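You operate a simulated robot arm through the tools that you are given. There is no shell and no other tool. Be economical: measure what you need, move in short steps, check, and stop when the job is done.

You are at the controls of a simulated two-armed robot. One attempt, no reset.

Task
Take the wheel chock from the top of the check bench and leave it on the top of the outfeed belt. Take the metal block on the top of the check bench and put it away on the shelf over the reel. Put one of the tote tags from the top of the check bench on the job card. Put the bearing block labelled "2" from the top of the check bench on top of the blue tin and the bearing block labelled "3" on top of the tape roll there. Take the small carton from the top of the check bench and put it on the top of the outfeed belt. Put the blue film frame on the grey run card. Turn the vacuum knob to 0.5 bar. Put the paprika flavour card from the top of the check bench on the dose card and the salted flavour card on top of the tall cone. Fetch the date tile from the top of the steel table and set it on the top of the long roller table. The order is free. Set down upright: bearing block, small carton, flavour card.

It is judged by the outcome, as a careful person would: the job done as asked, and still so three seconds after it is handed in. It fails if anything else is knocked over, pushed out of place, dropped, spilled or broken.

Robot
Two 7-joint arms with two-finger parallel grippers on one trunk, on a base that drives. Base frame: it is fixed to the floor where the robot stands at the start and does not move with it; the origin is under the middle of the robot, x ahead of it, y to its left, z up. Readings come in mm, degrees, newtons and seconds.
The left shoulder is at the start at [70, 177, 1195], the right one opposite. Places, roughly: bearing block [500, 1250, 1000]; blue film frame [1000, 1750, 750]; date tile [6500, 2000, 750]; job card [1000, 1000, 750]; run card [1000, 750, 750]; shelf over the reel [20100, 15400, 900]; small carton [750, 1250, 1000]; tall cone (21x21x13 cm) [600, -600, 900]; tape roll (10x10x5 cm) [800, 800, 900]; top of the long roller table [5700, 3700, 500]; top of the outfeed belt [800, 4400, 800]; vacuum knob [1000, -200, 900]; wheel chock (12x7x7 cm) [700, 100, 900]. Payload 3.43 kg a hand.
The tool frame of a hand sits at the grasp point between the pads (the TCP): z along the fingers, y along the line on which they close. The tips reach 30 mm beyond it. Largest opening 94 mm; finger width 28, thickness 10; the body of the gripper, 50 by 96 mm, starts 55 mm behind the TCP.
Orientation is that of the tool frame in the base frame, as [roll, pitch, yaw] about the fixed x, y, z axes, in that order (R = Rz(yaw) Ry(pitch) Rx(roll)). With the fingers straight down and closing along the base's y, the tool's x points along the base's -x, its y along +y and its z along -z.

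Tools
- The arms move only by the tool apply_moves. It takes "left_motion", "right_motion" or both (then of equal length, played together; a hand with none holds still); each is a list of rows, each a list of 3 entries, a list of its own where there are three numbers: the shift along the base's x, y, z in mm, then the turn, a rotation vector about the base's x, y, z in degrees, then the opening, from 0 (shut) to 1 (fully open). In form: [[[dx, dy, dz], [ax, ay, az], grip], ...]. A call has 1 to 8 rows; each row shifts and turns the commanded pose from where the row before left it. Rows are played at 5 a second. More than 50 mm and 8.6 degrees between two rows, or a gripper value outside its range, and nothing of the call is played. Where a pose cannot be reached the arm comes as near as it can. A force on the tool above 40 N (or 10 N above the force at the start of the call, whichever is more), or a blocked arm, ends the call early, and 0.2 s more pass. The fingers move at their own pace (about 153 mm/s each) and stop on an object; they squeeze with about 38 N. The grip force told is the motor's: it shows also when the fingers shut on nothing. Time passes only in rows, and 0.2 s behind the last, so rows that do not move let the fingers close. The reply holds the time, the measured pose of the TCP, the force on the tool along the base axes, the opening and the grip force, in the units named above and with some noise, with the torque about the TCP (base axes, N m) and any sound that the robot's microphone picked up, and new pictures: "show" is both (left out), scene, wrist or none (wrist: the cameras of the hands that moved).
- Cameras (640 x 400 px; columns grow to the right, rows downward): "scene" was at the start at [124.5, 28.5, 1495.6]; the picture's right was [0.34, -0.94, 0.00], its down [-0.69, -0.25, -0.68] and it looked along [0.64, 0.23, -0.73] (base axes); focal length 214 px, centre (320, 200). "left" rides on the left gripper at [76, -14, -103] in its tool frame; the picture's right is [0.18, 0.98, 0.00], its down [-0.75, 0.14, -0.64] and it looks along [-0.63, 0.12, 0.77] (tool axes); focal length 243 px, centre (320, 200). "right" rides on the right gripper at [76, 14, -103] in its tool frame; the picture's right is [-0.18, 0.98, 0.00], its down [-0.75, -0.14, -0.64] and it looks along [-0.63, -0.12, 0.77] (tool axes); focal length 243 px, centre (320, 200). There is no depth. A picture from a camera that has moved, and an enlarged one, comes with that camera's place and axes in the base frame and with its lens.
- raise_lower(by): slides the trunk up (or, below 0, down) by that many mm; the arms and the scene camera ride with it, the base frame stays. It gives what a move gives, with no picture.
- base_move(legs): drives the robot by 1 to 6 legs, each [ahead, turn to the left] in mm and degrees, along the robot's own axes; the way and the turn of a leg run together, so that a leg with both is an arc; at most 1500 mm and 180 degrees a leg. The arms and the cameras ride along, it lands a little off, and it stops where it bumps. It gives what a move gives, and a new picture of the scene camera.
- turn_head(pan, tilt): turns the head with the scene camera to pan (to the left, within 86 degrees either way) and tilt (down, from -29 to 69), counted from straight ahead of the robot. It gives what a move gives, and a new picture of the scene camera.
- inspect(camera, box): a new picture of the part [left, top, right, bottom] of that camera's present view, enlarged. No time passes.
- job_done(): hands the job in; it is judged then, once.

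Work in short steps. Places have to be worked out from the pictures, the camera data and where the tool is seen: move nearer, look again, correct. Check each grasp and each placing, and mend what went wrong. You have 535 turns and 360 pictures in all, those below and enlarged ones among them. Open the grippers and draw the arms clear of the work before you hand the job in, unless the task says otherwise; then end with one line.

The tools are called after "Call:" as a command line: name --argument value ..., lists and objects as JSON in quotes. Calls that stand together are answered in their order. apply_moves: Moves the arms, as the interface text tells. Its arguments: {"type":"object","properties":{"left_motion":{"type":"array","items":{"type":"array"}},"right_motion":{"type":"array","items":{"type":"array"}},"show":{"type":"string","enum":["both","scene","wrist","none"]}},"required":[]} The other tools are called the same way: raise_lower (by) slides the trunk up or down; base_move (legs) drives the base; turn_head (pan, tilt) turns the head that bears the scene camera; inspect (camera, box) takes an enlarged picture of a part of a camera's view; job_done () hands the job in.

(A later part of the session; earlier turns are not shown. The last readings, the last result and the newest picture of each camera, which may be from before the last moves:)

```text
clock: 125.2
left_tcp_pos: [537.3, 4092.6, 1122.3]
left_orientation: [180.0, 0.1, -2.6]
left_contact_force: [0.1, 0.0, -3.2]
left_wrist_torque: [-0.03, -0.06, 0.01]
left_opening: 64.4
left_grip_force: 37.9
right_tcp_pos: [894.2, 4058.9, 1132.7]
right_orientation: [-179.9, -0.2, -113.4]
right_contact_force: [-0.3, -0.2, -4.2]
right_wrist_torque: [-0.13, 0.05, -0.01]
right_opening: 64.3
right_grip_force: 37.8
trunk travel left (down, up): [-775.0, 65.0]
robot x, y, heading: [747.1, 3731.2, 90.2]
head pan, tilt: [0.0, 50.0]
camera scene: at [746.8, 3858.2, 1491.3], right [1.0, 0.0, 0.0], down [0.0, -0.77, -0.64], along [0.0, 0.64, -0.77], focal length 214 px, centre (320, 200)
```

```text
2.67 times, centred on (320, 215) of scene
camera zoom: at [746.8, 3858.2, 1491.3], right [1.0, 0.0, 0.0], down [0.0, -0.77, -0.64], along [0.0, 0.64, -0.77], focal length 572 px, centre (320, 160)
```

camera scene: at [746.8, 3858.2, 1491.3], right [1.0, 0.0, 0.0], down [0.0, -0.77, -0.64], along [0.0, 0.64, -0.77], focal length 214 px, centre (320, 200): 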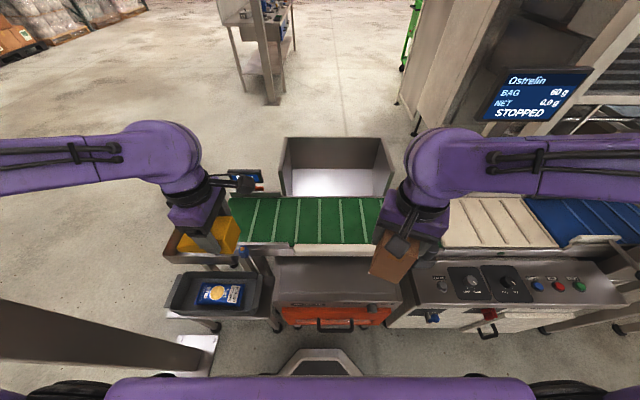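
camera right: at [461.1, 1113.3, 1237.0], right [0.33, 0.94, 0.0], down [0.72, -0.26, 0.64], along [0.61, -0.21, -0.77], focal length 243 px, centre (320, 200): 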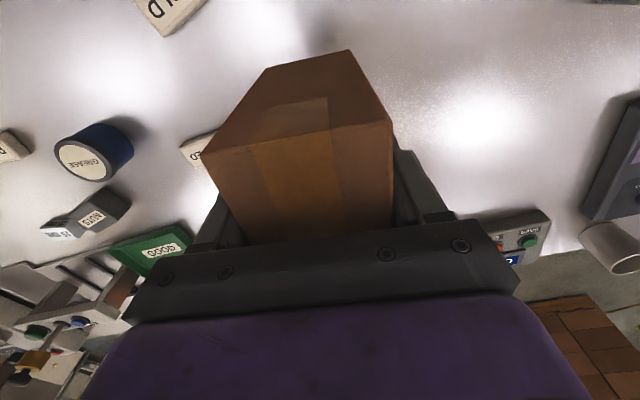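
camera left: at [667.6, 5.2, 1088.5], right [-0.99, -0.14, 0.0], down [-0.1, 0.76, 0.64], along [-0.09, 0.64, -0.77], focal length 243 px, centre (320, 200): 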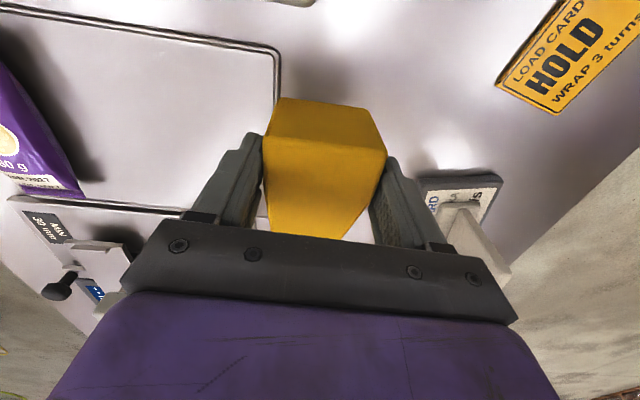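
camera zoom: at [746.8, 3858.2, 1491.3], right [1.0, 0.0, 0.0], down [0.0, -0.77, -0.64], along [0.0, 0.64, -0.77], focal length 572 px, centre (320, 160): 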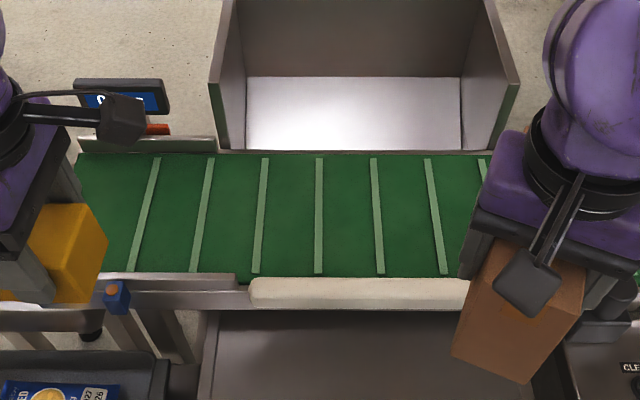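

Belt surface spans y ≈ 4232–4444. I bring both hands over it, turning the carton to lie across the belt.

Call:
apply_moves --left_motion '[[[14, 40, 0], [0, 0, 0], 0], [[14, 40, 0], [0, 0, 0], 0], [[14, 40, 0], [0, 0, 0], 0], [[14, 40, 0], [0, 0, 0], 0], [[14, 40, 0], [0, 0, 0], 0], [[14, 40, 0], [0, 0, 0], 0], [[0, 0, -40], [0, 0, 0], 0], [[0, 0, -40], [0, 0, 0], 0]]' --right_motion '[[[0, 40, 0], [0, 0, 0], 0], [[0, 40, 0], [0, 0, 0], 0], [[0, 42, 0], [0, 0, 8], 0], [[0, 42, 0], [0, 0, 8], 0], [[0, 42, 0], [0, 0, 7.5], 0], [[0, 42, 0], [0, 0, 0], 0], [[0, 0, -40], [0, 0, 0], 0], [[0, 0, -40], [0, 0, 0], 0]]'

Call:
inspect --camera "scene" --box '[210, 140, 430, 290]'

```text
clock: 127.0
left_tcp_pos: [623.2, 4332.3, 1040.1]
left_orientation: [179.9, 0.1, -2.6]
left_contact_force: [0.2, 0.6, -2.6]
left_wrist_torque: [-0.01, -0.05, 0.0]
left_opening: 64.2
left_grip_force: 38.0
right_tcp_pos: [893.9, 4308.2, 1051.7]
right_orientation: [179.9, -0.2, -89.9]
right_contact_force: [-0.4, 0.5, -4.8]
right_wrist_torque: [-0.18, 0.04, 0.0]
right_opening: 64.4
right_grip_force: 39.0
trunk travel left (down, up): [-775.0, 65.0]
robot x, y, heading: [749.4, 3729.7, 90.1]
head pan, tilt: [0.0, 50.0]
camera scene: at [746.9, 3860.3, 1491.1], right [1.0, 0.0, 0.0], down [0.0, -0.77, -0.64], along [0.0, 0.64, -0.77], focal length 214 px, centre (320, 200)
camera right: at [880.9, 4231.8, 1153.4], right [-0.98, 0.18, 0.0], down [0.14, 0.76, 0.64], along [0.12, 0.63, -0.77], focal length 243 px, centre (320, 200)
camera left: at [698.8, 4344.4, 1143.2], right [0.14, -0.99, 0.0], down [-0.76, -0.11, 0.64], along [-0.64, -0.09, -0.77], focal length 243 px, centre (320, 200)
```

scene: 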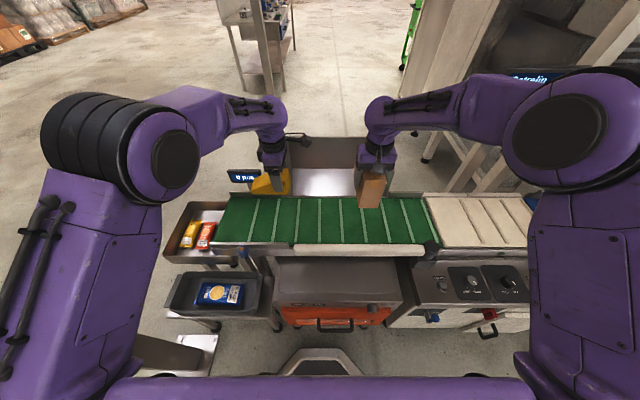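
right: 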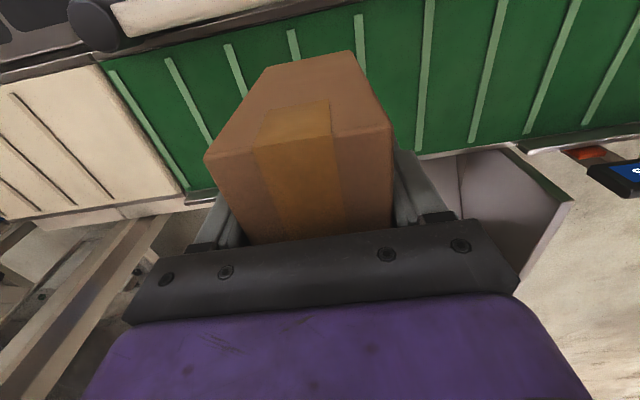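
left: 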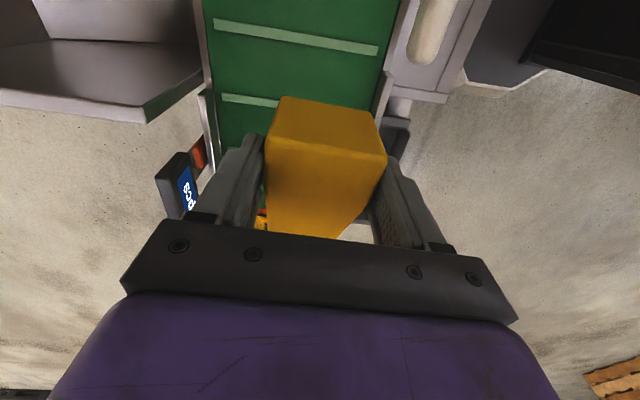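

```text
2.67 times, centred on (320, 215) of scene
camera zoom: at [746.9, 3860.3, 1491.1], right [1.0, 0.0, 0.0], down [0.0, -0.77, -0.64], along [0.0, 0.64, -0.77], focal length 572 px, centre (320, 160)
```

zoom: 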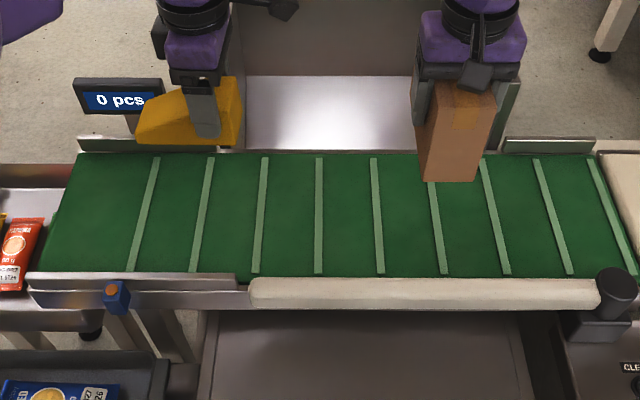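

Two-view matching gives the belt at z ≈ 775, centre y ≈ 4357. I shift both by about 22 mm and lower most of the way.

Call:
apply_moves --left_motion '[[[0, 22, -30], [0, 0, 0], 0], [[0, 0, -45], [0, 0, 0], 0], [[0, 0, -45], [0, 0, 0], 0], [[0, 0, -40], [0, 0, 0], 0], [[0, 0, 0], [0, 0, 0], 0]]' --right_motion '[[[0, 22, -30], [0, 0, 0], 0], [[0, 0, -40], [0, 0, 0], 0], [[0, 0, -40], [0, 0, 0], 0], [[0, 0, -35], [0, 0, 0], 0], [[0, 0, 0], [0, 0, 0], 0]]' --show "none"

Call:
inspect --camera "scene" --box '[210, 140, 430, 290]'

```text
clock: 128.2
left_tcp_pos: [622.0, 4353.6, 882.4]
left_orientation: [-180.0, 0.1, -2.6]
left_contact_force: [0.1, 0.3, -3.4]
left_wrist_torque: [0.01, -0.05, 0.0]
left_opening: 63.9
left_grip_force: 38.0
right_tcp_pos: [894.4, 4328.8, 908.0]
right_orientation: [179.9, -0.1, -89.9]
right_contact_force: [0.6, 0.5, -4.5]
right_wrist_torque: [-0.09, 0.03, -0.02]
right_opening: 64.4
right_grip_force: 38.3
trunk travel left (down, up): [-775.0, 65.0]
robot x, y, heading: [748.6, 3728.7, 90.3]
head pan, tilt: [0.0, 50.0]
```

```text
2.67 times, centred on (320, 215) of scene
camera zoom: at [747.0, 3856.8, 1491.4], right [1.0, 0.0, 0.0], down [0.0, -0.77, -0.64], along [0.0, 0.64, -0.77], focal length 572 px, centre (320, 160)
```

zoom: 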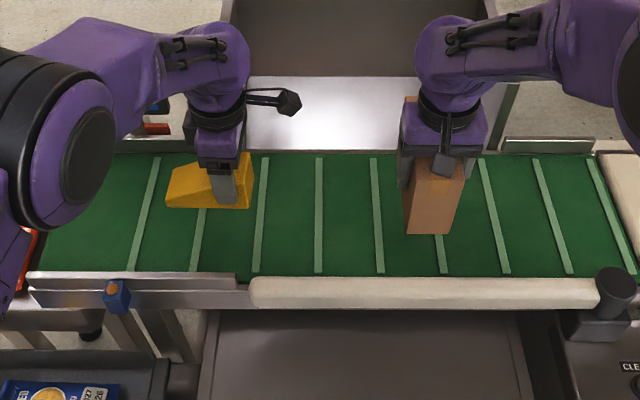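

Lower both together, first 24 mm and then in small steps.

Call:
apply_moves --left_motion '[[[0, 0, -24], [0, 0, 0], 0], [[0, 0, -4], [0, 0, 0], 0], [[0, 0, -4], [0, 0, 0], 0], [[0, 0, -4], [0, 0, 0], 0], [[0, 0, -4], [0, 0, 0], 0], [[0, 0, 0], [0, 0, 0], 0]]' --right_motion '[[[0, 0, -24], [0, 0, 0], 0], [[0, 0, -4], [0, 0, 0], 0], [[0, 0, -4], [0, 0, 0], 0], [[0, 0, -4], [0, 0, 0], 0], [[0, 0, -4], [0, 0, 0], 0], [[0, 0, 0], [0, 0, 0], 0]]' --show "none"

```text
clock: 129.6
left_tcp_pos: [620.8, 4354.5, 841.4]
left_orientation: [179.8, 0.1, -2.6]
left_contact_force: [0.4, -0.3, -3.2]
left_wrist_torque: [-0.01, -0.08, 0.0]
left_opening: 64.1
left_grip_force: 37.8
right_tcp_pos: [893.8, 4328.9, 867.4]
right_orientation: [-180.0, -0.2, -90.0]
right_contact_force: [-0.5, -0.4, -4.6]
right_wrist_torque: [-0.13, 0.0, 0.01]
right_opening: 63.7
right_grip_force: 37.5
trunk travel left (down, up): [-775.0, 65.0]
robot x, y, heading: [746.8, 3726.6, 90.1]
head pan, tilt: [0.0, 50.0]
```

Call:
apply_moves --left_motion '[[[0, 0, -4], [0, 0, 0], 0], [[0, 0, -4], [0, 0, 0], 0], [[0, 0, -3], [0, 0, 0], 0], [[0, 0, -3], [0, 0, 0], 0], [[0, 0, 0], [0, 0, 0], 0]]' --right_motion '[[[0, 0, -4], [0, 0, 0], 0], [[0, 0, -4], [0, 0, 0], 0], [[0, 0, -3], [0, 0, 0], 0], [[0, 0, -3], [0, 0, 0], 0], [[0, 0, 0], [0, 0, 0], 0]]' --show "none"

```text
clock: 130.8
left_tcp_pos: [622.5, 4354.3, 827.4]
left_orientation: [179.9, 0.1, -2.5]
left_contact_force: [-0.3, -0.4, -2.4]
left_wrist_torque: [0.01, -0.09, 0.0]
left_opening: 64.1
left_grip_force: 38.3
right_tcp_pos: [894.0, 4329.9, 852.9]
right_orientation: [179.9, -0.2, -89.9]
right_contact_force: [0.4, -1.0, -4.9]
right_wrist_torque: [-0.13, 0.01, -0.02]
right_opening: 64.2
right_grip_force: 37.5
trunk travel left (down, up): [-775.0, 65.0]
robot x, y, heading: [749.1, 3727.1, 89.9]
head pan, tilt: [0.0, 50.0]
```

No contact yet; I check the picture and continue.

Call:
apply_moves --left_motion '[[[0, 0, -3], [0, 0, 0], 0], [[0, 0, -3], [0, 0, 0], 0], [[0, 0, -3], [0, 0, 0], 0], [[0, 0, 0], [0, 0, 0], 0]]' --right_motion '[[[0, 0, -3], [0, 0, 0], 0], [[0, 0, -3], [0, 0, 0], 0], [[0, 0, -3], [0, 0, 0], 0], [[0, 0, 0], [0, 0, 0], 0]]' --show "none"

Call:
inspect --camera "scene" --box '[210, 140, 430, 290]'

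```text
clock: 131.8
left_tcp_pos: [621.7, 4352.7, 817.7]
left_orientation: [180.0, 0.1, -2.6]
left_contact_force: [0.2, 1.2, -3.0]
left_wrist_torque: [-0.04, -0.05, 0.0]
left_opening: 64.4
left_grip_force: 37.9
right_tcp_pos: [894.3, 4329.1, 845.3]
right_orientation: [-180.0, -0.2, -90.0]
right_contact_force: [0.4, 0.3, -4.5]
right_wrist_torque: [-0.12, -0.02, 0.02]
right_opening: 64.3
right_grip_force: 38.2
trunk travel left (down, up): [-775.0, 65.0]
robot x, y, heading: [746.7, 3727.1, 90.2]
head pan, tilt: [0.0, 50.0]
```

```text
2.67 times, centred on (320, 215) of scene
camera zoom: at [746.9, 3858.4, 1491.2], right [1.0, 0.0, 0.0], down [0.0, -0.77, -0.64], along [0.0, 0.64, -0.77], focal length 572 px, centre (320, 160)
```

zoom: 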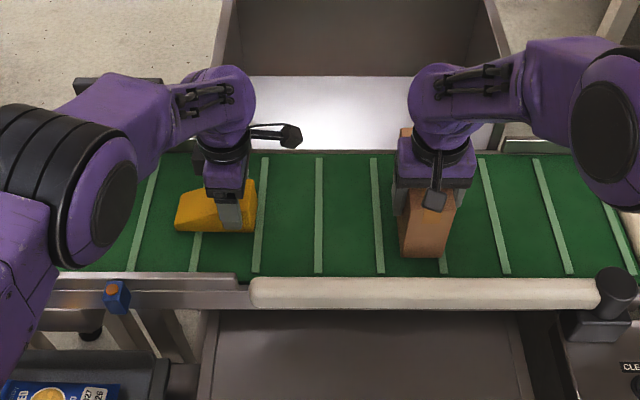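

Call:
apply_moves --left_motion '[[[0, 0, -3], [0, 0, 0], 0], [[0, 0, -3], [0, 0, 0], 0], [[0, 0, -3], [0, 0, 0], 0], [[0, 0, -3], [0, 0, 0], 0], [[0, 0, -3], [0, 0, 0], 0], [[0, 0, 0], [0, 0, 0], 0]]' --right_motion '[[[0, 0, -3], [0, 0, 0], 0], [[0, 0, -3], [0, 0, 0], 0], [[0, 0, -3], [0, 0, 0], 0], [[0, 0, -3], [0, 0, 0], 0], [[0, 0, -3], [0, 0, 0], 0], [[0, 0, 0], [0, 0, 0], 0]]' --show "none"

```text
clock: 133.0
left_tcp_pos: [623.9, 4353.1, 814.6]
left_orientation: [-178.9, 0.0, -2.7]
left_contact_force: [0.4, -8.1, 20.4]
left_wrist_torque: [-1.18, 0.07, 0.05]
left_opening: 64.4
left_grip_force: 37.8
right_tcp_pos: [893.2, 4328.1, 841.0]
right_orientation: [179.9, 0.9, -90.1]
right_contact_force: [0.5, -7.6, 19.9]
right_wrist_torque: [-1.02, -0.42, -0.14]
right_opening: 64.1
right_grip_force: 38.5
trunk travel left (down, up): [-775.0, 65.0]
robot x, y, heading: [746.5, 3730.7, 90.3]
head pan, tilt: [0.0, 50.0]
stopped in row 6 (left hand): the force on the tool passed its limit (the readings are from after the stop); the commanded pose is now the measured one
```

Both touched down (belt z ≈ 766). I relax 3 mm, then open both.

Call:
apply_moves --left_motion '[[[0, 0, 2], [0, 0, 0], 0], [[0, 0, 0], [0, 0, 0], 0]]' --right_motion '[[[0, 0, 2], [0, 0, 0], 0], [[0, 0, 0], [0, 0, 0], 0]]' --show "none"

```text
clock: 133.6
left_tcp_pos: [622.8, 4353.7, 814.9]
left_orientation: [-179.0, -0.1, -2.7]
left_contact_force: [0.5, -3.1, 9.6]
left_wrist_torque: [-0.56, 0.16, -0.18]
left_opening: 64.0
left_grip_force: 37.8
right_tcp_pos: [893.8, 4327.9, 839.7]
right_orientation: [179.9, 0.8, -90.2]
right_contact_force: [0.3, -14.7, 17.5]
right_wrist_torque: [0.95, -0.31, -0.1]
right_opening: 64.2
right_grip_force: 38.2
trunk travel left (down, up): [-775.0, 65.0]
robot x, y, heading: [747.4, 3732.1, 90.2]
head pan, tilt: [0.0, 50.0]
```

Call:
apply_moves --left_motion '[[[0, 0, 0.5], [0, 0, 0], 0.8], [[0, 0, 0], [0, 0, 0], 1], [[0, 0, 0], [0, 0, 0], 1]]' --right_motion '[[[0, 0, 1], [0, 0, 0], 0.8], [[0, 0, 0], [0, 0, 0], 1], [[0, 0, 0], [0, 0, 0], 1]]' --show "scene"

Call:
inspect --camera "scene" --box '[210, 140, 430, 290]'

```text
clock: 134.4
left_tcp_pos: [623.0, 4359.7, 810.6]
left_orientation: [-179.5, -0.1, -2.6]
left_contact_force: [0.8, 0.1, 0.4]
left_wrist_torque: [0.01, -0.01, -0.02]
left_opening: 93.9
left_grip_force: 0.0
right_tcp_pos: [894.3, 4332.0, 835.4]
right_orientation: [179.9, 0.5, -90.1]
right_contact_force: [-0.4, 1.0, 0.7]
right_wrist_torque: [-0.01, -0.01, -0.01]
right_opening: 94.2
right_grip_force: 0.0
trunk travel left (down, up): [-775.0, 65.0]
robot x, y, heading: [750.6, 3730.9, 90.2]
head pan, tilt: [0.0, 50.0]
camera scene: at [747.0, 3859.0, 1491.1], right [1.0, 0.0, 0.0], down [0.0, -0.77, -0.64], along [0.0, 0.64, -0.77], focal length 214 px, centre (320, 200)
```

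scene: 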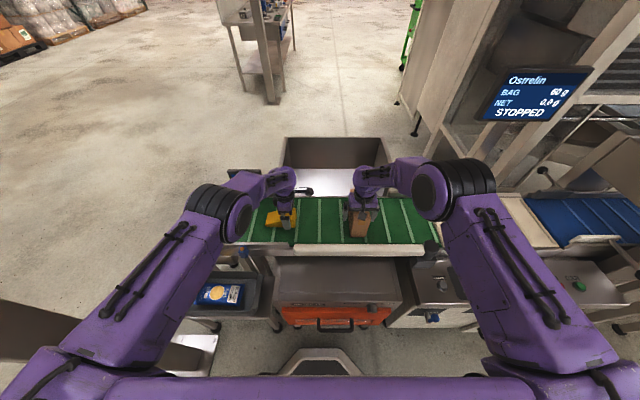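

```text
2.67 times, centred on (320, 215) of scene
camera zoom: at [747.0, 3859.0, 1491.1], right [1.0, 0.0, 0.0], down [0.0, -0.77, -0.64], along [0.0, 0.64, -0.77], focal length 572 px, centre (320, 160)
```

zoom: 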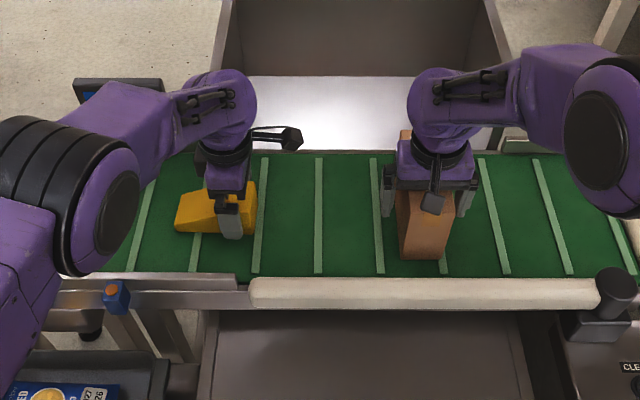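

Both released. I raise the hands and pull back.

Call:
apply_moves --left_motion '[[[0, 0, 40], [0, 0, 0], 1], [[0, 0, 45], [0, 0, 0], 1], [[0, 0, 45], [0, 0, 0], 1], [[0, 0, 45], [0, 0, 0], 1], [[0, -40, 25], [0, 0, 0], 1], [[0, -45, 20], [0, 0, 0], 1], [[0, -45, 20], [0, 0, 0], 1], [[0, -45, 20], [0, 0, 0], 1]]' --right_motion '[[[0, 0, 40], [0, 0, 0], 1], [[0, 0, 45], [0, 0, 0], 1], [[0, 0, 45], [0, 0, 0], 1], [[0, 0, 45], [0, 0, 0], 1], [[0, -40, 25], [0, 0, 0], 1], [[0, -45, 20], [0, 0, 0], 1], [[0, -45, 20], [0, 0, 0], 1], [[0, -45, 0], [0, 0, 0], 1]]' --show "scene"

Call:
inspect --camera "scene" --box '[210, 140, 430, 290]'

```text
clock: 136.2
left_tcp_pos: [625.3, 4179.7, 1074.3]
left_orientation: [-179.1, -0.1, -2.5]
left_contact_force: [-0.3, -0.7, 0.5]
left_wrist_torque: [0.09, -0.01, -0.01]
left_opening: 94.0
left_grip_force: 0.1
right_tcp_pos: [893.7, 4153.4, 1078.7]
right_orientation: [-180.0, 0.8, -90.1]
right_contact_force: [-0.6, -0.5, -0.3]
right_wrist_torque: [0.04, 0.05, 0.01]
right_opening: 93.7
right_grip_force: 0.0
trunk travel left (down, up): [-775.0, 65.0]
robot x, y, heading: [748.0, 3728.8, 90.1]
head pan, tilt: [0.0, 50.0]
camera scene: at [747.1, 3850.7, 1491.9], right [1.0, 0.0, 0.0], down [0.0, -0.76, -0.65], along [0.0, 0.65, -0.76], focal length 214 px, centre (320, 200)
```

scene: 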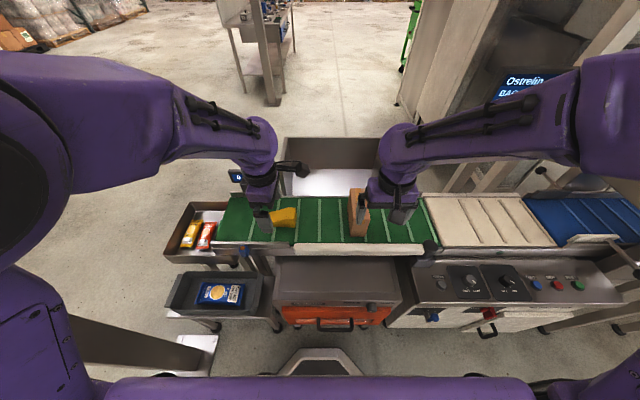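

```text
2.67 times, centred on (320, 215) of scene
camera zoom: at [747.1, 3850.7, 1491.9], right [1.0, 0.0, 0.0], down [0.0, -0.76, -0.65], along [0.0, 0.65, -0.76], focal length 572 px, centre (320, 160)
```

zoom: 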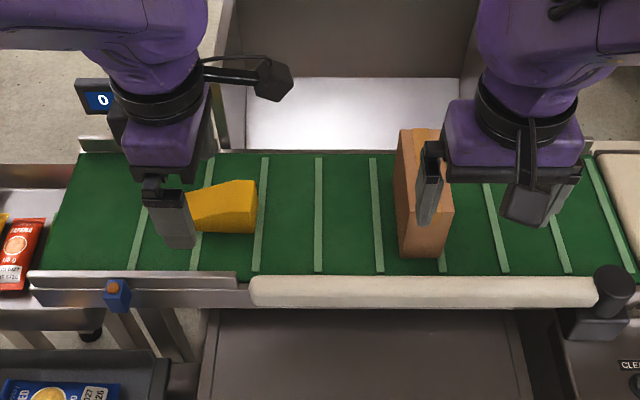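

Both stand properly on the belt. I tuck the arms and drive back toward the check bench's left end.

Call:
apply_moves --left_motion '[[[-30, -45, 15], [0, 0, 0], 1], [[-30, -45, 15], [0, 0, 0], 1]]' --right_motion '[[[0, -48, 10], [0, 0, 0], 1], [[0, -48, 10], [0, 0, 0], 1]]' --show "none"

Call:
base_move --legs '[[-450, 0], [0, 90], [1050, 0], [0, 90]]'

```text
refused: row 1 steps farther than a row can; nothing moved
```

```text
clock: 151.6
left_tcp_pos: [-159.4, 2816.2, 1072.1]
left_orientation: [-179.4, -0.1, 179.0]
left_contact_force: [-0.7, 0.5, -0.5]
left_wrist_torque: [0.02, 0.01, 0.0]
left_opening: 94.0
left_grip_force: 0.0
right_tcp_pos: [-430.5, 2835.0, 1076.6]
right_orientation: [179.8, 0.4, 91.5]
right_contact_force: [-0.5, -0.5, 0.3]
right_wrist_torque: [0.0, 0.01, 0.0]
right_opening: 93.9
right_grip_force: 0.2
trunk travel left (down, up): [-775.0, 65.0]
robot x, y, heading: [-296.9, 3266.4, -88.3]
head pan, tilt: [0.0, 50.0]
camera scene: at [-292.3, 3141.4, 1491.3], right [-1.0, -0.03, 0.0], down [-0.02, 0.77, -0.64], along [0.02, -0.64, -0.77], focal length 214 px, centre (320, 200)
```

scene: 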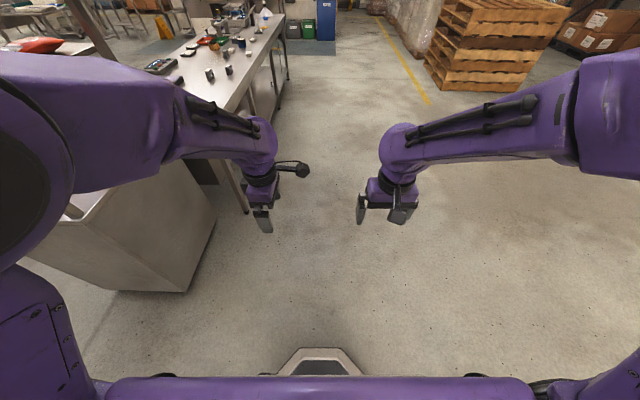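

No bumps. I continue down along the bench to y ≈ 1350 and face it.

Call:
base_move --legs '[[1500, -2], [415, 0], [0, 90.5]]'

```text
clock: 165.1
left_tcp_pos: [165.4, 1472.0, 1072.7]
left_orientation: [-179.4, 0.0, -92.8]
left_contact_force: [-0.8, -0.2, 0.2]
left_wrist_torque: [-0.03, -0.02, 0.0]
left_opening: 94.0
left_grip_force: 0.1
right_tcp_pos: [137.8, 1202.3, 1076.6]
right_orientation: [179.8, 0.4, 179.8]
right_contact_force: [0.0, 0.9, -0.2]
right_wrist_torque: [-0.01, 0.03, 0.0]
right_opening: 94.0
right_grip_force: 0.0
trunk travel left (down, up): [-775.0, 65.0]
robot x, y, heading: [-294.0, 1353.0, 0.1]
head pan, tilt: [0.0, 50.0]
camera scene: at [-164.6, 1350.7, 1491.3], right [0.0, -1.0, 0.0], down [-0.77, 0.0, -0.64], along [0.64, 0.0, -0.77], focal length 214 px, centre (320, 200)
```

scene: 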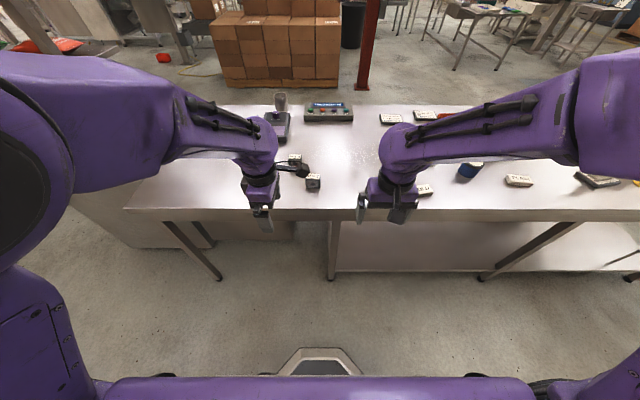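

Call:
base_move --legs '[[360, 0]]'

Call:
inspect --camera "scene" --box '[180, 150, 380, 300]'

```text
clock: 167.4
left_tcp_pos: [520.3, 1471.4, 1071.7]
left_orientation: [-179.5, -0.2, -92.8]
left_contact_force: [-1.1, 0.4, 0.5]
left_wrist_torque: [0.03, 0.02, -0.03]
left_opening: 94.1
left_grip_force: 0.1
right_tcp_pos: [492.6, 1201.9, 1076.7]
right_orientation: [179.8, 0.6, 179.8]
right_contact_force: [0.5, 0.2, 0.8]
right_wrist_torque: [0.04, 0.0, 0.02]
right_opening: 94.0
right_grip_force: 0.1
trunk travel left (down, up): [-775.0, 65.0]
robot x, y, heading: [66.0, 1348.8, -0.4]
head pan, tilt: [0.0, 50.0]
camera scene: at [190.4, 1350.7, 1491.5], right [0.0, -1.0, 0.0], down [-0.77, 0.0, -0.64], along [0.64, 0.0, -0.77], focal length 214 px, centre (320, 200)
```

scene: 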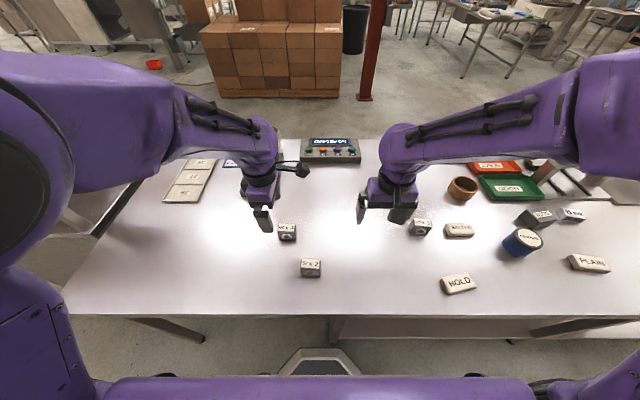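

```text
2.67 times, centred on (280, 225) of scene
camera zoom: at [190.4, 1350.7, 1491.5], right [0.0, -1.0, 0.0], down [-0.77, 0.0, -0.64], along [0.64, 0.0, -0.77], focal length 572 px, centre (427, 133)
```

zoom: 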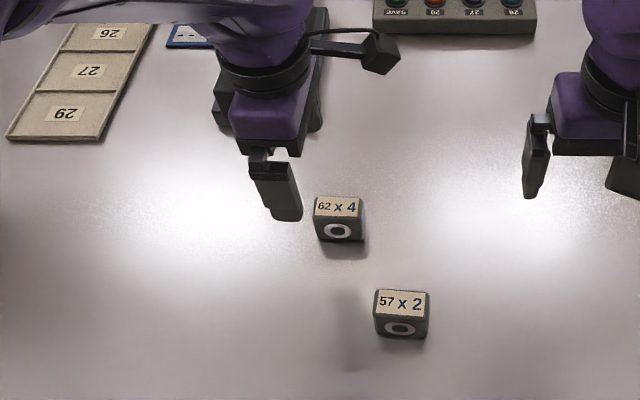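

Labels: "57 x 2" at about [432, 1378], "62 x 4", "59 x 3". I move the left hand aside and bring the right hand over block 2.

Call:
apply_moves --left_motion '[[[-20, 40, 0], [0, 0, 0], 1], [[-20, 40, 0], [0, 0, 0], 1], [[-20, 40, 0], [0, 0, 0], 1], [[-20, 40, 0], [0, 0, 0], 1], [[0, 0, 0], [0, 0, 0], 1], [[0, 0, 0], [0, 0, 0], 1]]' --right_motion '[[[-10, 30, 0], [0, 0, 0], 1], [[-10, 30, 0], [0, 0, 0], 1], [[-10, 30, 0], [0, 0, 0], 1], [[-10, 30, 0], [0, 0, 0], 1], [[-10, 30, -20], [0, 0, 0], 1], [[-11, 26, -20], [0, 0, 0], 1]]'

```text
clock: 168.8
left_tcp_pos: [441.0, 1632.2, 1073.8]
left_orientation: [-179.4, 0.0, -92.9]
left_contact_force: [0.0, -0.2, 0.8]
left_wrist_torque: [0.02, -0.01, 0.01]
left_opening: 94.2
left_grip_force: 0.1
right_tcp_pos: [433.2, 1375.7, 1037.2]
right_orientation: [179.8, 0.5, 179.8]
right_contact_force: [0.6, 0.1, -0.4]
right_wrist_torque: [0.01, 0.04, 0.01]
right_opening: 94.1
right_grip_force: 0.2
trunk travel left (down, up): [-775.0, 65.0]
robot x, y, heading: [67.5, 1349.7, 0.1]
head pan, tilt: [0.0, 50.0]
camera scene: at [192.3, 1350.0, 1491.3], right [0.0, -1.0, 0.0], down [-0.77, 0.0, -0.64], along [0.64, 0.0, -0.77], focal length 214 px, centre (320, 200)
camera right: at [358.2, 1390.4, 1138.4], right [0.19, 0.98, 0.01], down [0.75, -0.15, 0.65], along [0.64, -0.12, -0.76], focal length 243 px, centre (320, 200)
camera left: at [450.2, 1554.7, 1176.4], right [-0.99, -0.14, -0.01], down [-0.11, 0.76, 0.64], along [-0.08, 0.64, -0.77], focal length 243 px, centre (320, 200)
```

scene: 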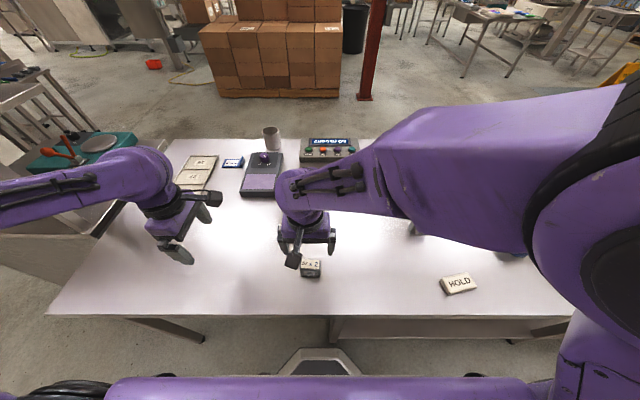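
right: 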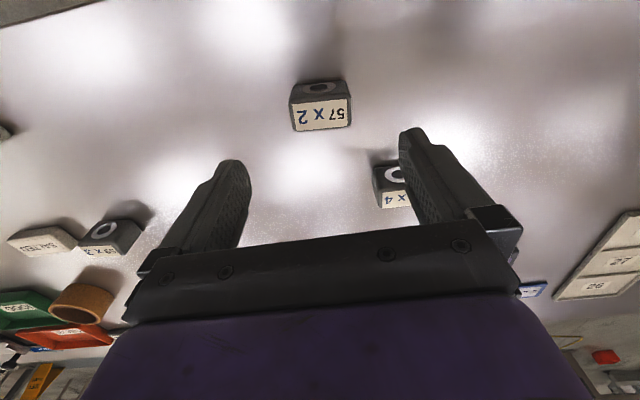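
left: 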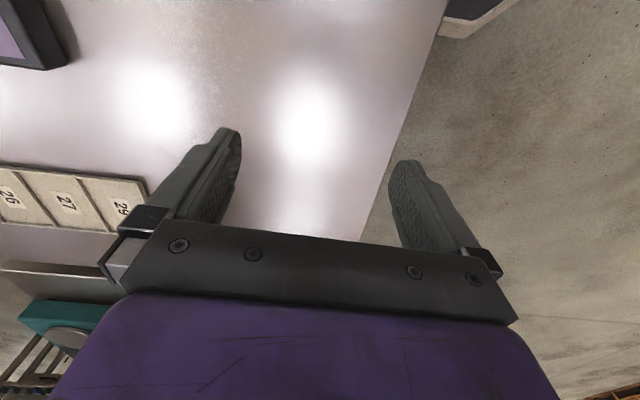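

Block 2's top centre is near [444, 1376]. I descend on it and grip across y.

Call:
apply_moves --right_motion '[[[11, 0, -44], [0, 0, 0], 1], [[0, 0, -44], [0, 0, 0], 1], [[0, 0, -44], [0, 0, 0], 1], [[0, 0, 0], [0, 0, 0], 0], [[0, 0, 0], [0, 0, 0], 0], [[0, 0, 0], [0, 0, 0], 0]]' --show "wrist"

```text
clock: 170.2
left_tcp_pos: [439.3, 1634.3, 1074.9]
left_orientation: [-179.2, -0.1, -92.8]
left_contact_force: [0.7, 0.4, -0.3]
left_wrist_torque: [0.01, 0.01, 0.01]
left_opening: 94.0
left_grip_force: 0.1
right_tcp_pos: [461.8, 1380.1, 924.7]
right_orientation: [175.8, 0.6, 176.1]
right_contact_force: [9.6, 7.3, 31.1]
right_wrist_torque: [-0.39, 0.0, 0.21]
right_opening: 60.8
right_grip_force: 37.8
trunk travel left (down, up): [-775.0, 65.0]
robot x, y, heading: [68.7, 1348.9, -0.1]
head pan, tilt: [0.0, 50.0]
camera right: at [385.9, 1391.5, 1027.1], right [0.25, 0.97, 0.07], down [0.73, -0.24, 0.64], along [0.63, -0.1, -0.77], focal length 243 px, centre (320, 200)
```

right: 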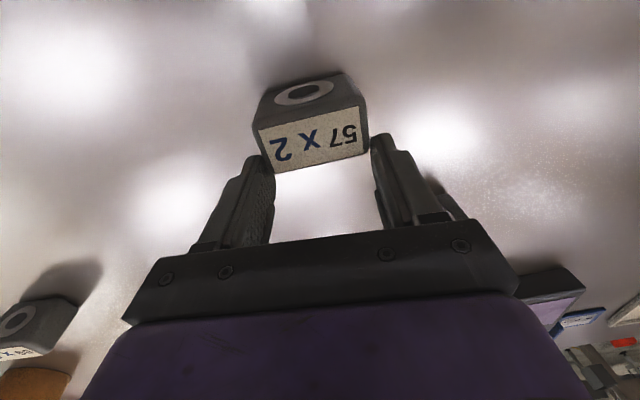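

The hand stopped high with 31 N upward and a slight tilt; something is in the way. I look at the scene.

Call:
apply_moves --right_motion '[[[0, 0, 0], [0, 0, 0], 1], [[0, 0, 0], [0, 0, 0], 1]]'

```text
clock: 170.8
left_tcp_pos: [440.7, 1633.2, 1072.1]
left_orientation: [-179.4, -0.1, -92.8]
left_contact_force: [0.2, 1.0, 0.2]
left_wrist_torque: [-0.03, 0.01, -0.02]
left_opening: 94.1
left_grip_force: 0.2
right_tcp_pos: [459.2, 1378.9, 920.7]
right_orientation: [176.2, 0.1, 176.2]
right_contact_force: [-0.3, -1.6, 0.5]
right_wrist_torque: [0.02, 0.01, 0.02]
right_opening: 93.9
right_grip_force: 0.1
trunk travel left (down, up): [-775.0, 65.0]
robot x, y, heading: [64.1, 1351.7, -0.3]
head pan, tilt: [0.0, 50.0]
camera scene: at [191.2, 1351.6, 1491.2], right [0.0, -1.0, 0.0], down [-0.77, 0.0, -0.64], along [0.64, 0.0, -0.77], focal length 214 px, centre (320, 200)
camera right: at [384.5, 1389.4, 1024.2], right [0.25, 0.97, 0.07], down [0.74, -0.23, 0.63], along [0.63, -0.11, -0.77], focal length 243 px, centre (320, 200)
```

scene: 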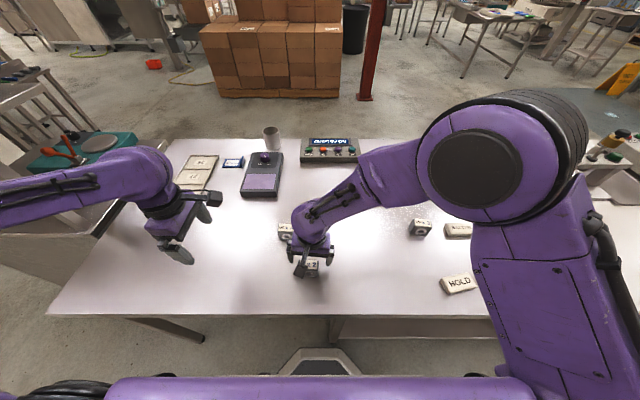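
right: 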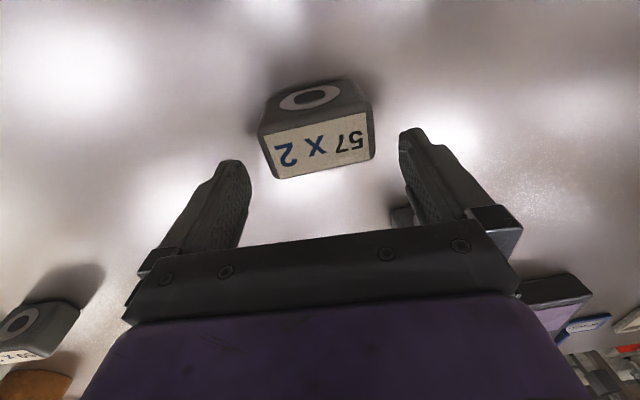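

Nothing was disturbed. I raise a little, restore the orientation and see how the arm behaves.

Call:
apply_moves --right_motion '[[[-8, -1, 40], [2, 0, 2], 1], [[-7, -2, 30], [1.8, 0, 1.8], 1], [[0, 0, 0], [0, 0, 0], 1]]' --show "none"

Call:
apply_moves --right_motion '[[[0, 0, -20], [0, 0, 0], 1], [[0, 0, -20], [0, 0, 0], 1], [[0, 0, 0], [0, 0, 0], 1]]' --show "none"

```text
clock: 171.6
left_tcp_pos: [442.4, 1630.4, 1072.8]
left_orientation: [-179.5, -0.1, -92.8]
left_contact_force: [0.1, -0.8, 0.0]
left_wrist_torque: [0.0, 0.03, 0.0]
left_opening: 93.9
left_grip_force: 0.0
right_tcp_pos: [429.9, 1375.0, 975.4]
right_orientation: [176.1, 0.5, -176.5]
right_contact_force: [1.2, 0.0, 0.2]
right_wrist_torque: [-0.01, 0.01, 0.0]
right_opening: 94.0
right_grip_force: 0.1
trunk travel left (down, up): [-775.0, 65.0]
robot x, y, heading: [62.6, 1347.4, 0.2]
head pan, tilt: [0.0, 50.0]
```

```text
clock: 172.4
left_tcp_pos: [440.7, 1632.5, 1072.8]
left_orientation: [-179.4, -0.1, -92.9]
left_contact_force: [-0.6, 0.1, 0.2]
left_wrist_torque: [0.0, 0.02, 0.04]
left_opening: 94.0
left_grip_force: 0.0
right_tcp_pos: [437.9, 1378.1, 949.5]
right_orientation: [173.9, 1.4, -177.8]
right_contact_force: [-0.2, -0.3, 0.2]
right_wrist_torque: [0.0, 0.0, 0.0]
right_opening: 94.1
right_grip_force: 0.1
trunk travel left (down, up): [-775.0, 65.0]
robot x, y, heading: [61.7, 1347.6, 0.1]
head pan, tilt: [0.0, 50.0]
```

The right arm is limited in this crossed pose. I'll use the left hand for block 2 instead; first the right hand clears out.

Call:
apply_moves --right_motion '[[[0, 0, 45], [0, 0, 0], 1], [[0, 0, 45], [0, 0, 0], 1], [[0, -20, 40], [0, 0, 0], 1], [[0, -45, 0], [0, 0, 0], 1], [[0, -45, 0], [0, 0, 0], 1], [[0, -45, 0], [0, 0, 0], 1], [[0, -45, 0], [0, 0, 0], 1], [[0, -45, 0], [0, 0, 0], 1]]' --show "none"

Call:
apply_moves --left_motion '[[[0, -48, 0], [0, 0, 0], 1], [[0, -48, 0], [0, 0, 0], 1], [[0, -48, 0], [0, 0, 0], 1], [[0, -48, 0], [0, 0, 0], 1], [[2, -42, -20], [0, 0, 0], 0.8], [[2, -22, -30], [0, 0, 0], 0.8], [[0, 0, 0], [0, 0, 0], 0.8]]'

```text
clock: 174.2
left_tcp_pos: [441.0, 1628.6, 1074.5]
left_orientation: [-179.4, 0.1, -92.8]
left_contact_force: [-0.4, 0.1, -0.1]
left_wrist_torque: [0.03, -0.01, 0.0]
left_opening: 94.2
left_grip_force: 0.0
right_tcp_pos: [426.7, 1125.1, 1063.9]
right_orientation: [175.9, 0.6, -176.5]
right_contact_force: [-0.1, -1.4, 0.1]
right_wrist_torque: [0.04, 0.01, 0.0]
right_opening: 94.2
right_grip_force: 0.1
trunk travel left (down, up): [-775.0, 65.0]
robot x, y, heading: [64.7, 1347.2, 0.2]
head pan, tilt: [0.0, 50.0]
```

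```text
clock: 175.8
left_tcp_pos: [443.5, 1377.0, 1020.8]
left_orientation: [-179.4, -0.1, -92.8]
left_contact_force: [-0.7, 0.3, -0.4]
left_wrist_torque: [-0.01, -0.05, -0.01]
left_opening: 75.0
left_grip_force: 0.0
right_tcp_pos: [428.0, 1129.9, 1065.1]
right_orientation: [176.1, 0.6, -176.4]
right_contact_force: [0.2, -0.2, 0.6]
right_wrist_torque: [-0.01, -0.02, -0.02]
right_opening: 94.2
right_grip_force: 0.0
trunk travel left (down, up): [-775.0, 65.0]
robot x, y, heading: [64.4, 1350.3, -0.0]
head pan, tilt: [0.0, 50.0]
camera scene: at [190.9, 1351.0, 1491.4], right [0.0, -1.0, 0.0], down [-0.77, 0.0, -0.64], along [0.64, 0.0, -0.77], focal length 214 px, centre (320, 200)
camera left: at [452.4, 1300.1, 1125.2], right [-0.99, -0.14, -0.01], down [-0.11, 0.76, 0.64], along [-0.08, 0.63, -0.77], focal length 243 px, centre (320, 200)
```

scene: 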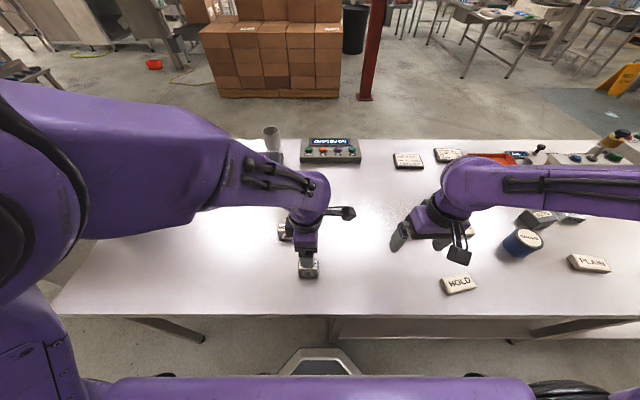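
left: 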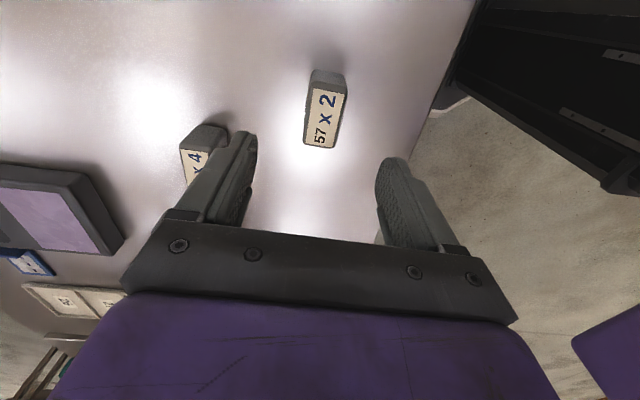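

Block 2 is at [439, 1382], aligned. Descend with the left hand and grip front-to-back.

Call:
apply_moves --left_motion '[[[-5, 3, -40], [0, 0, 0], 0.8], [[0, 0, -40], [0, 0, 0], 0.8], [[0, 0, -34], [0, 0, 0], 0.8], [[0, 0, 0], [0, 0, 0], 0.8]]' --show "wrist"

```text
clock: 177.0
left_tcp_pos: [455.5, 1372.3, 931.9]
left_orientation: [-178.4, -5.2, -89.7]
left_contact_force: [0.0, -0.6, -0.9]
left_wrist_torque: [0.05, 0.01, -0.01]
left_opening: 75.0
left_grip_force: 0.1
right_tcp_pos: [427.7, 1128.8, 1065.8]
right_orientation: [176.2, 0.6, -176.6]
right_contact_force: [-0.7, 0.2, 0.4]
right_wrist_torque: [-0.03, -0.01, 0.01]
right_opening: 94.2
right_grip_force: 0.1
trunk travel left (down, up): [-775.0, 65.0]
robot x, y, heading: [64.8, 1348.5, -0.1]
head pan, tilt: [0.0, 50.0]
stopped in row 4 (left hand): the arm was blocked; the commanded pose is now the measured one
camera left: at [467.1, 1306.6, 1041.5], right [-0.98, -0.19, -0.01], down [-0.16, 0.81, 0.57], along [-0.1, 0.56, -0.82], focal length 243 px, centre (320, 200)
```

left: 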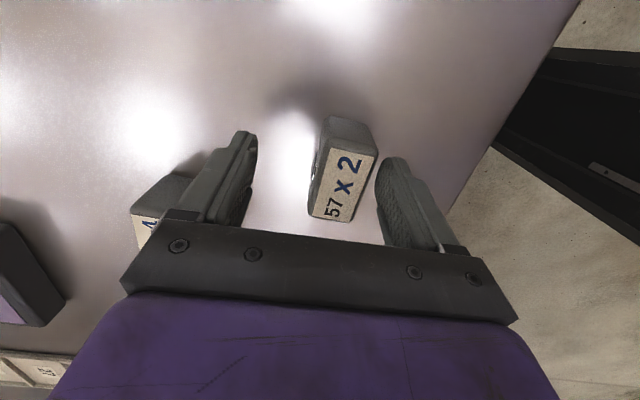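

The arm was blocked (too near the body at this height). I raise the hand, back the base 100 mm, and try again.

Call:
apply_moves --left_motion '[[[0, 0, 40], [0, 0, 0], 0.8], [[0, 0, 40], [0, 0, 0], 0.8], [[0, 0, 40], [0, 0, 0], 0.8]]' --show "none"

Call:
base_move --legs '[[-110, 0]]'

```text
clock: 177.8
left_tcp_pos: [453.8, 1372.4, 1050.2]
left_orientation: [-178.6, -4.8, -89.8]
left_contact_force: [-0.7, -0.1, 0.2]
left_wrist_torque: [-0.03, -0.03, 0.01]
left_opening: 75.1
left_grip_force: 0.0
right_tcp_pos: [427.5, 1130.8, 1066.3]
right_orientation: [176.1, 0.7, -176.5]
right_contact_force: [-0.3, 0.4, 0.1]
right_wrist_torque: [-0.02, -0.02, 0.02]
right_opening: 94.2
right_grip_force: 0.0
trunk travel left (down, up): [-775.0, 65.0]
robot x, y, heading: [67.9, 1349.3, 0.1]
head pan, tilt: [0.0, 50.0]
```

```text
clock: 179.0
left_tcp_pos: [345.7, 1372.1, 1050.4]
left_orientation: [-178.6, -4.8, -89.8]
left_contact_force: [-0.4, -0.5, 0.3]
left_wrist_torque: [0.01, 0.02, 0.01]
left_opening: 75.3
left_grip_force: 0.0
right_tcp_pos: [317.8, 1128.3, 1064.9]
right_orientation: [176.1, 0.5, -176.5]
right_contact_force: [0.9, 0.3, 0.7]
right_wrist_torque: [0.02, -0.02, 0.0]
right_opening: 93.8
right_grip_force: 0.1
trunk travel left (down, up): [-775.0, 65.0]
robot x, y, heading: [-44.5, 1346.7, 0.1]
head pan, tilt: [0.0, 50.0]
camera scene: at [83.1, 1350.6, 1491.2], right [0.0, -1.0, 0.0], down [-0.77, 0.0, -0.64], along [0.64, 0.0, -0.77], focal length 214 px, centre (320, 200)
```

scene: 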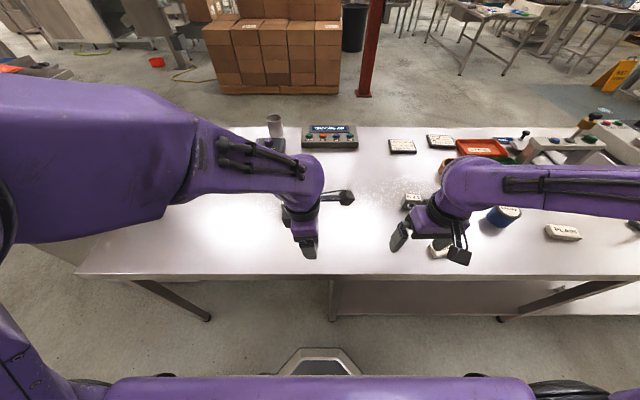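

Call:
apply_moves --left_motion '[[[45, 4, 0], [4.8, 1.4, -3], 0.8], [[45, 4, 0], [0, 0, 0], 0.8], [[3, 0, -30], [0, 0, 0], 0.8], [[0, 0, -40], [0, 0, 0], 0.8], [[0, 0, 0], [0, 0, 0], 0.8]]' --show "wrist"

```text
clock: 180.2
left_tcp_pos: [451.5, 1386.5, 999.6]
left_orientation: [-179.4, -4.5, -89.8]
left_contact_force: [-0.3, 0.1, 0.9]
left_wrist_torque: [-0.01, -0.03, -0.01]
left_opening: 75.3
left_grip_force: 0.1
right_tcp_pos: [317.1, 1129.1, 1065.3]
right_orientation: [176.0, 0.6, -176.6]
right_contact_force: [-0.1, -0.2, -0.1]
right_wrist_torque: [0.04, 0.0, -0.02]
right_opening: 94.2
right_grip_force: 0.1
trunk travel left (down, up): [-775.0, 65.0]
robot x, y, heading: [-43.4, 1352.5, -0.0]
head pan, tilt: [0.0, 50.0]
camera left: at [463.3, 1317.8, 1109.3], right [-0.98, -0.19, 0.0], down [-0.15, 0.8, 0.58], along [-0.11, 0.57, -0.81], focal length 243 px, centre (320, 200)
```

left: 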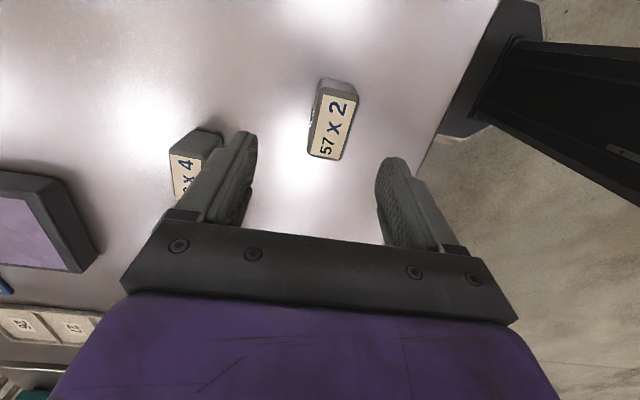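

The arms dislike targets near the centreline close in. I shift the robot to y ≈ 1150 so block 2 lies on the left hand's own side.

Call:
apply_moves --left_motion '[[[0, 20, 45], [0, 0, 0], 0.8], [[-20, 40, 20], [0, 0, 0], 0.8], [[-20, 40, 0], [0, 0, 0], 0.8], [[-20, 40, 0], [0, 0, 0], 0.8]]' --right_motion '[[[0, -30, 10], [0, 0, 0], 1], [[0, -30, 10], [0, 0, 0], 1], [[0, -30, 0], [0, 0, 0], 1], [[0, 0, 0], [0, 0, 0], 1]]' --show "none"

Call:
base_move --legs '[[-250, 0], [0, -90], [190, 0], [0, 90], [320, 0]]'

```text
clock: 181.2
left_tcp_pos: [377.9, 1520.3, 1046.4]
left_orientation: [-180.0, -0.1, -92.8]
left_contact_force: [-0.6, 0.2, -0.1]
left_wrist_torque: [-0.02, 0.0, -0.03]
left_opening: 75.2
left_grip_force: 0.0
right_tcp_pos: [318.3, 1039.6, 1085.4]
right_orientation: [176.1, 0.7, -176.5]
right_contact_force: [0.4, 0.5, -0.2]
right_wrist_torque: [-0.03, -0.02, -0.02]
right_opening: 94.1
right_grip_force: 0.1
trunk travel left (down, up): [-775.0, 65.0]
robot x, y, heading: [-48.9, 1349.4, 0.1]
head pan, tilt: [0.0, 50.0]
```

```text
clock: 193.6
left_tcp_pos: [447.1, 1349.4, 1045.6]
left_orientation: [-179.9, -0.1, -91.3]
left_contact_force: [-1.1, 0.3, 0.3]
left_wrist_torque: [0.03, -0.01, 0.0]
left_opening: 75.2
left_grip_force: 0.0
right_tcp_pos: [399.8, 866.9, 1086.3]
right_orientation: [176.0, 0.6, -174.9]
right_contact_force: [0.9, -0.3, 0.4]
right_wrist_torque: [0.0, -0.03, 0.03]
right_opening: 94.2
right_grip_force: 0.1
trunk travel left (down, up): [-775.0, 65.0]
robot x, y, heading: [29.8, 1171.4, 1.6]
head pan, tilt: [0.0, 50.0]
camera scene: at [155.3, 1172.3, 1491.5], right [0.03, -1.0, 0.0], down [-0.77, -0.02, -0.64], along [0.64, 0.02, -0.77], focal length 214 px, centre (320, 200)
```

scene: 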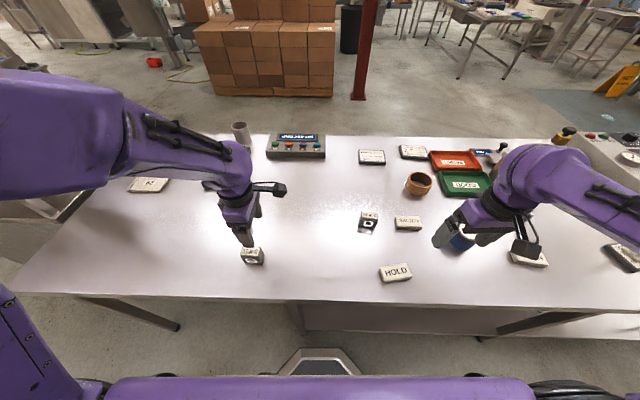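

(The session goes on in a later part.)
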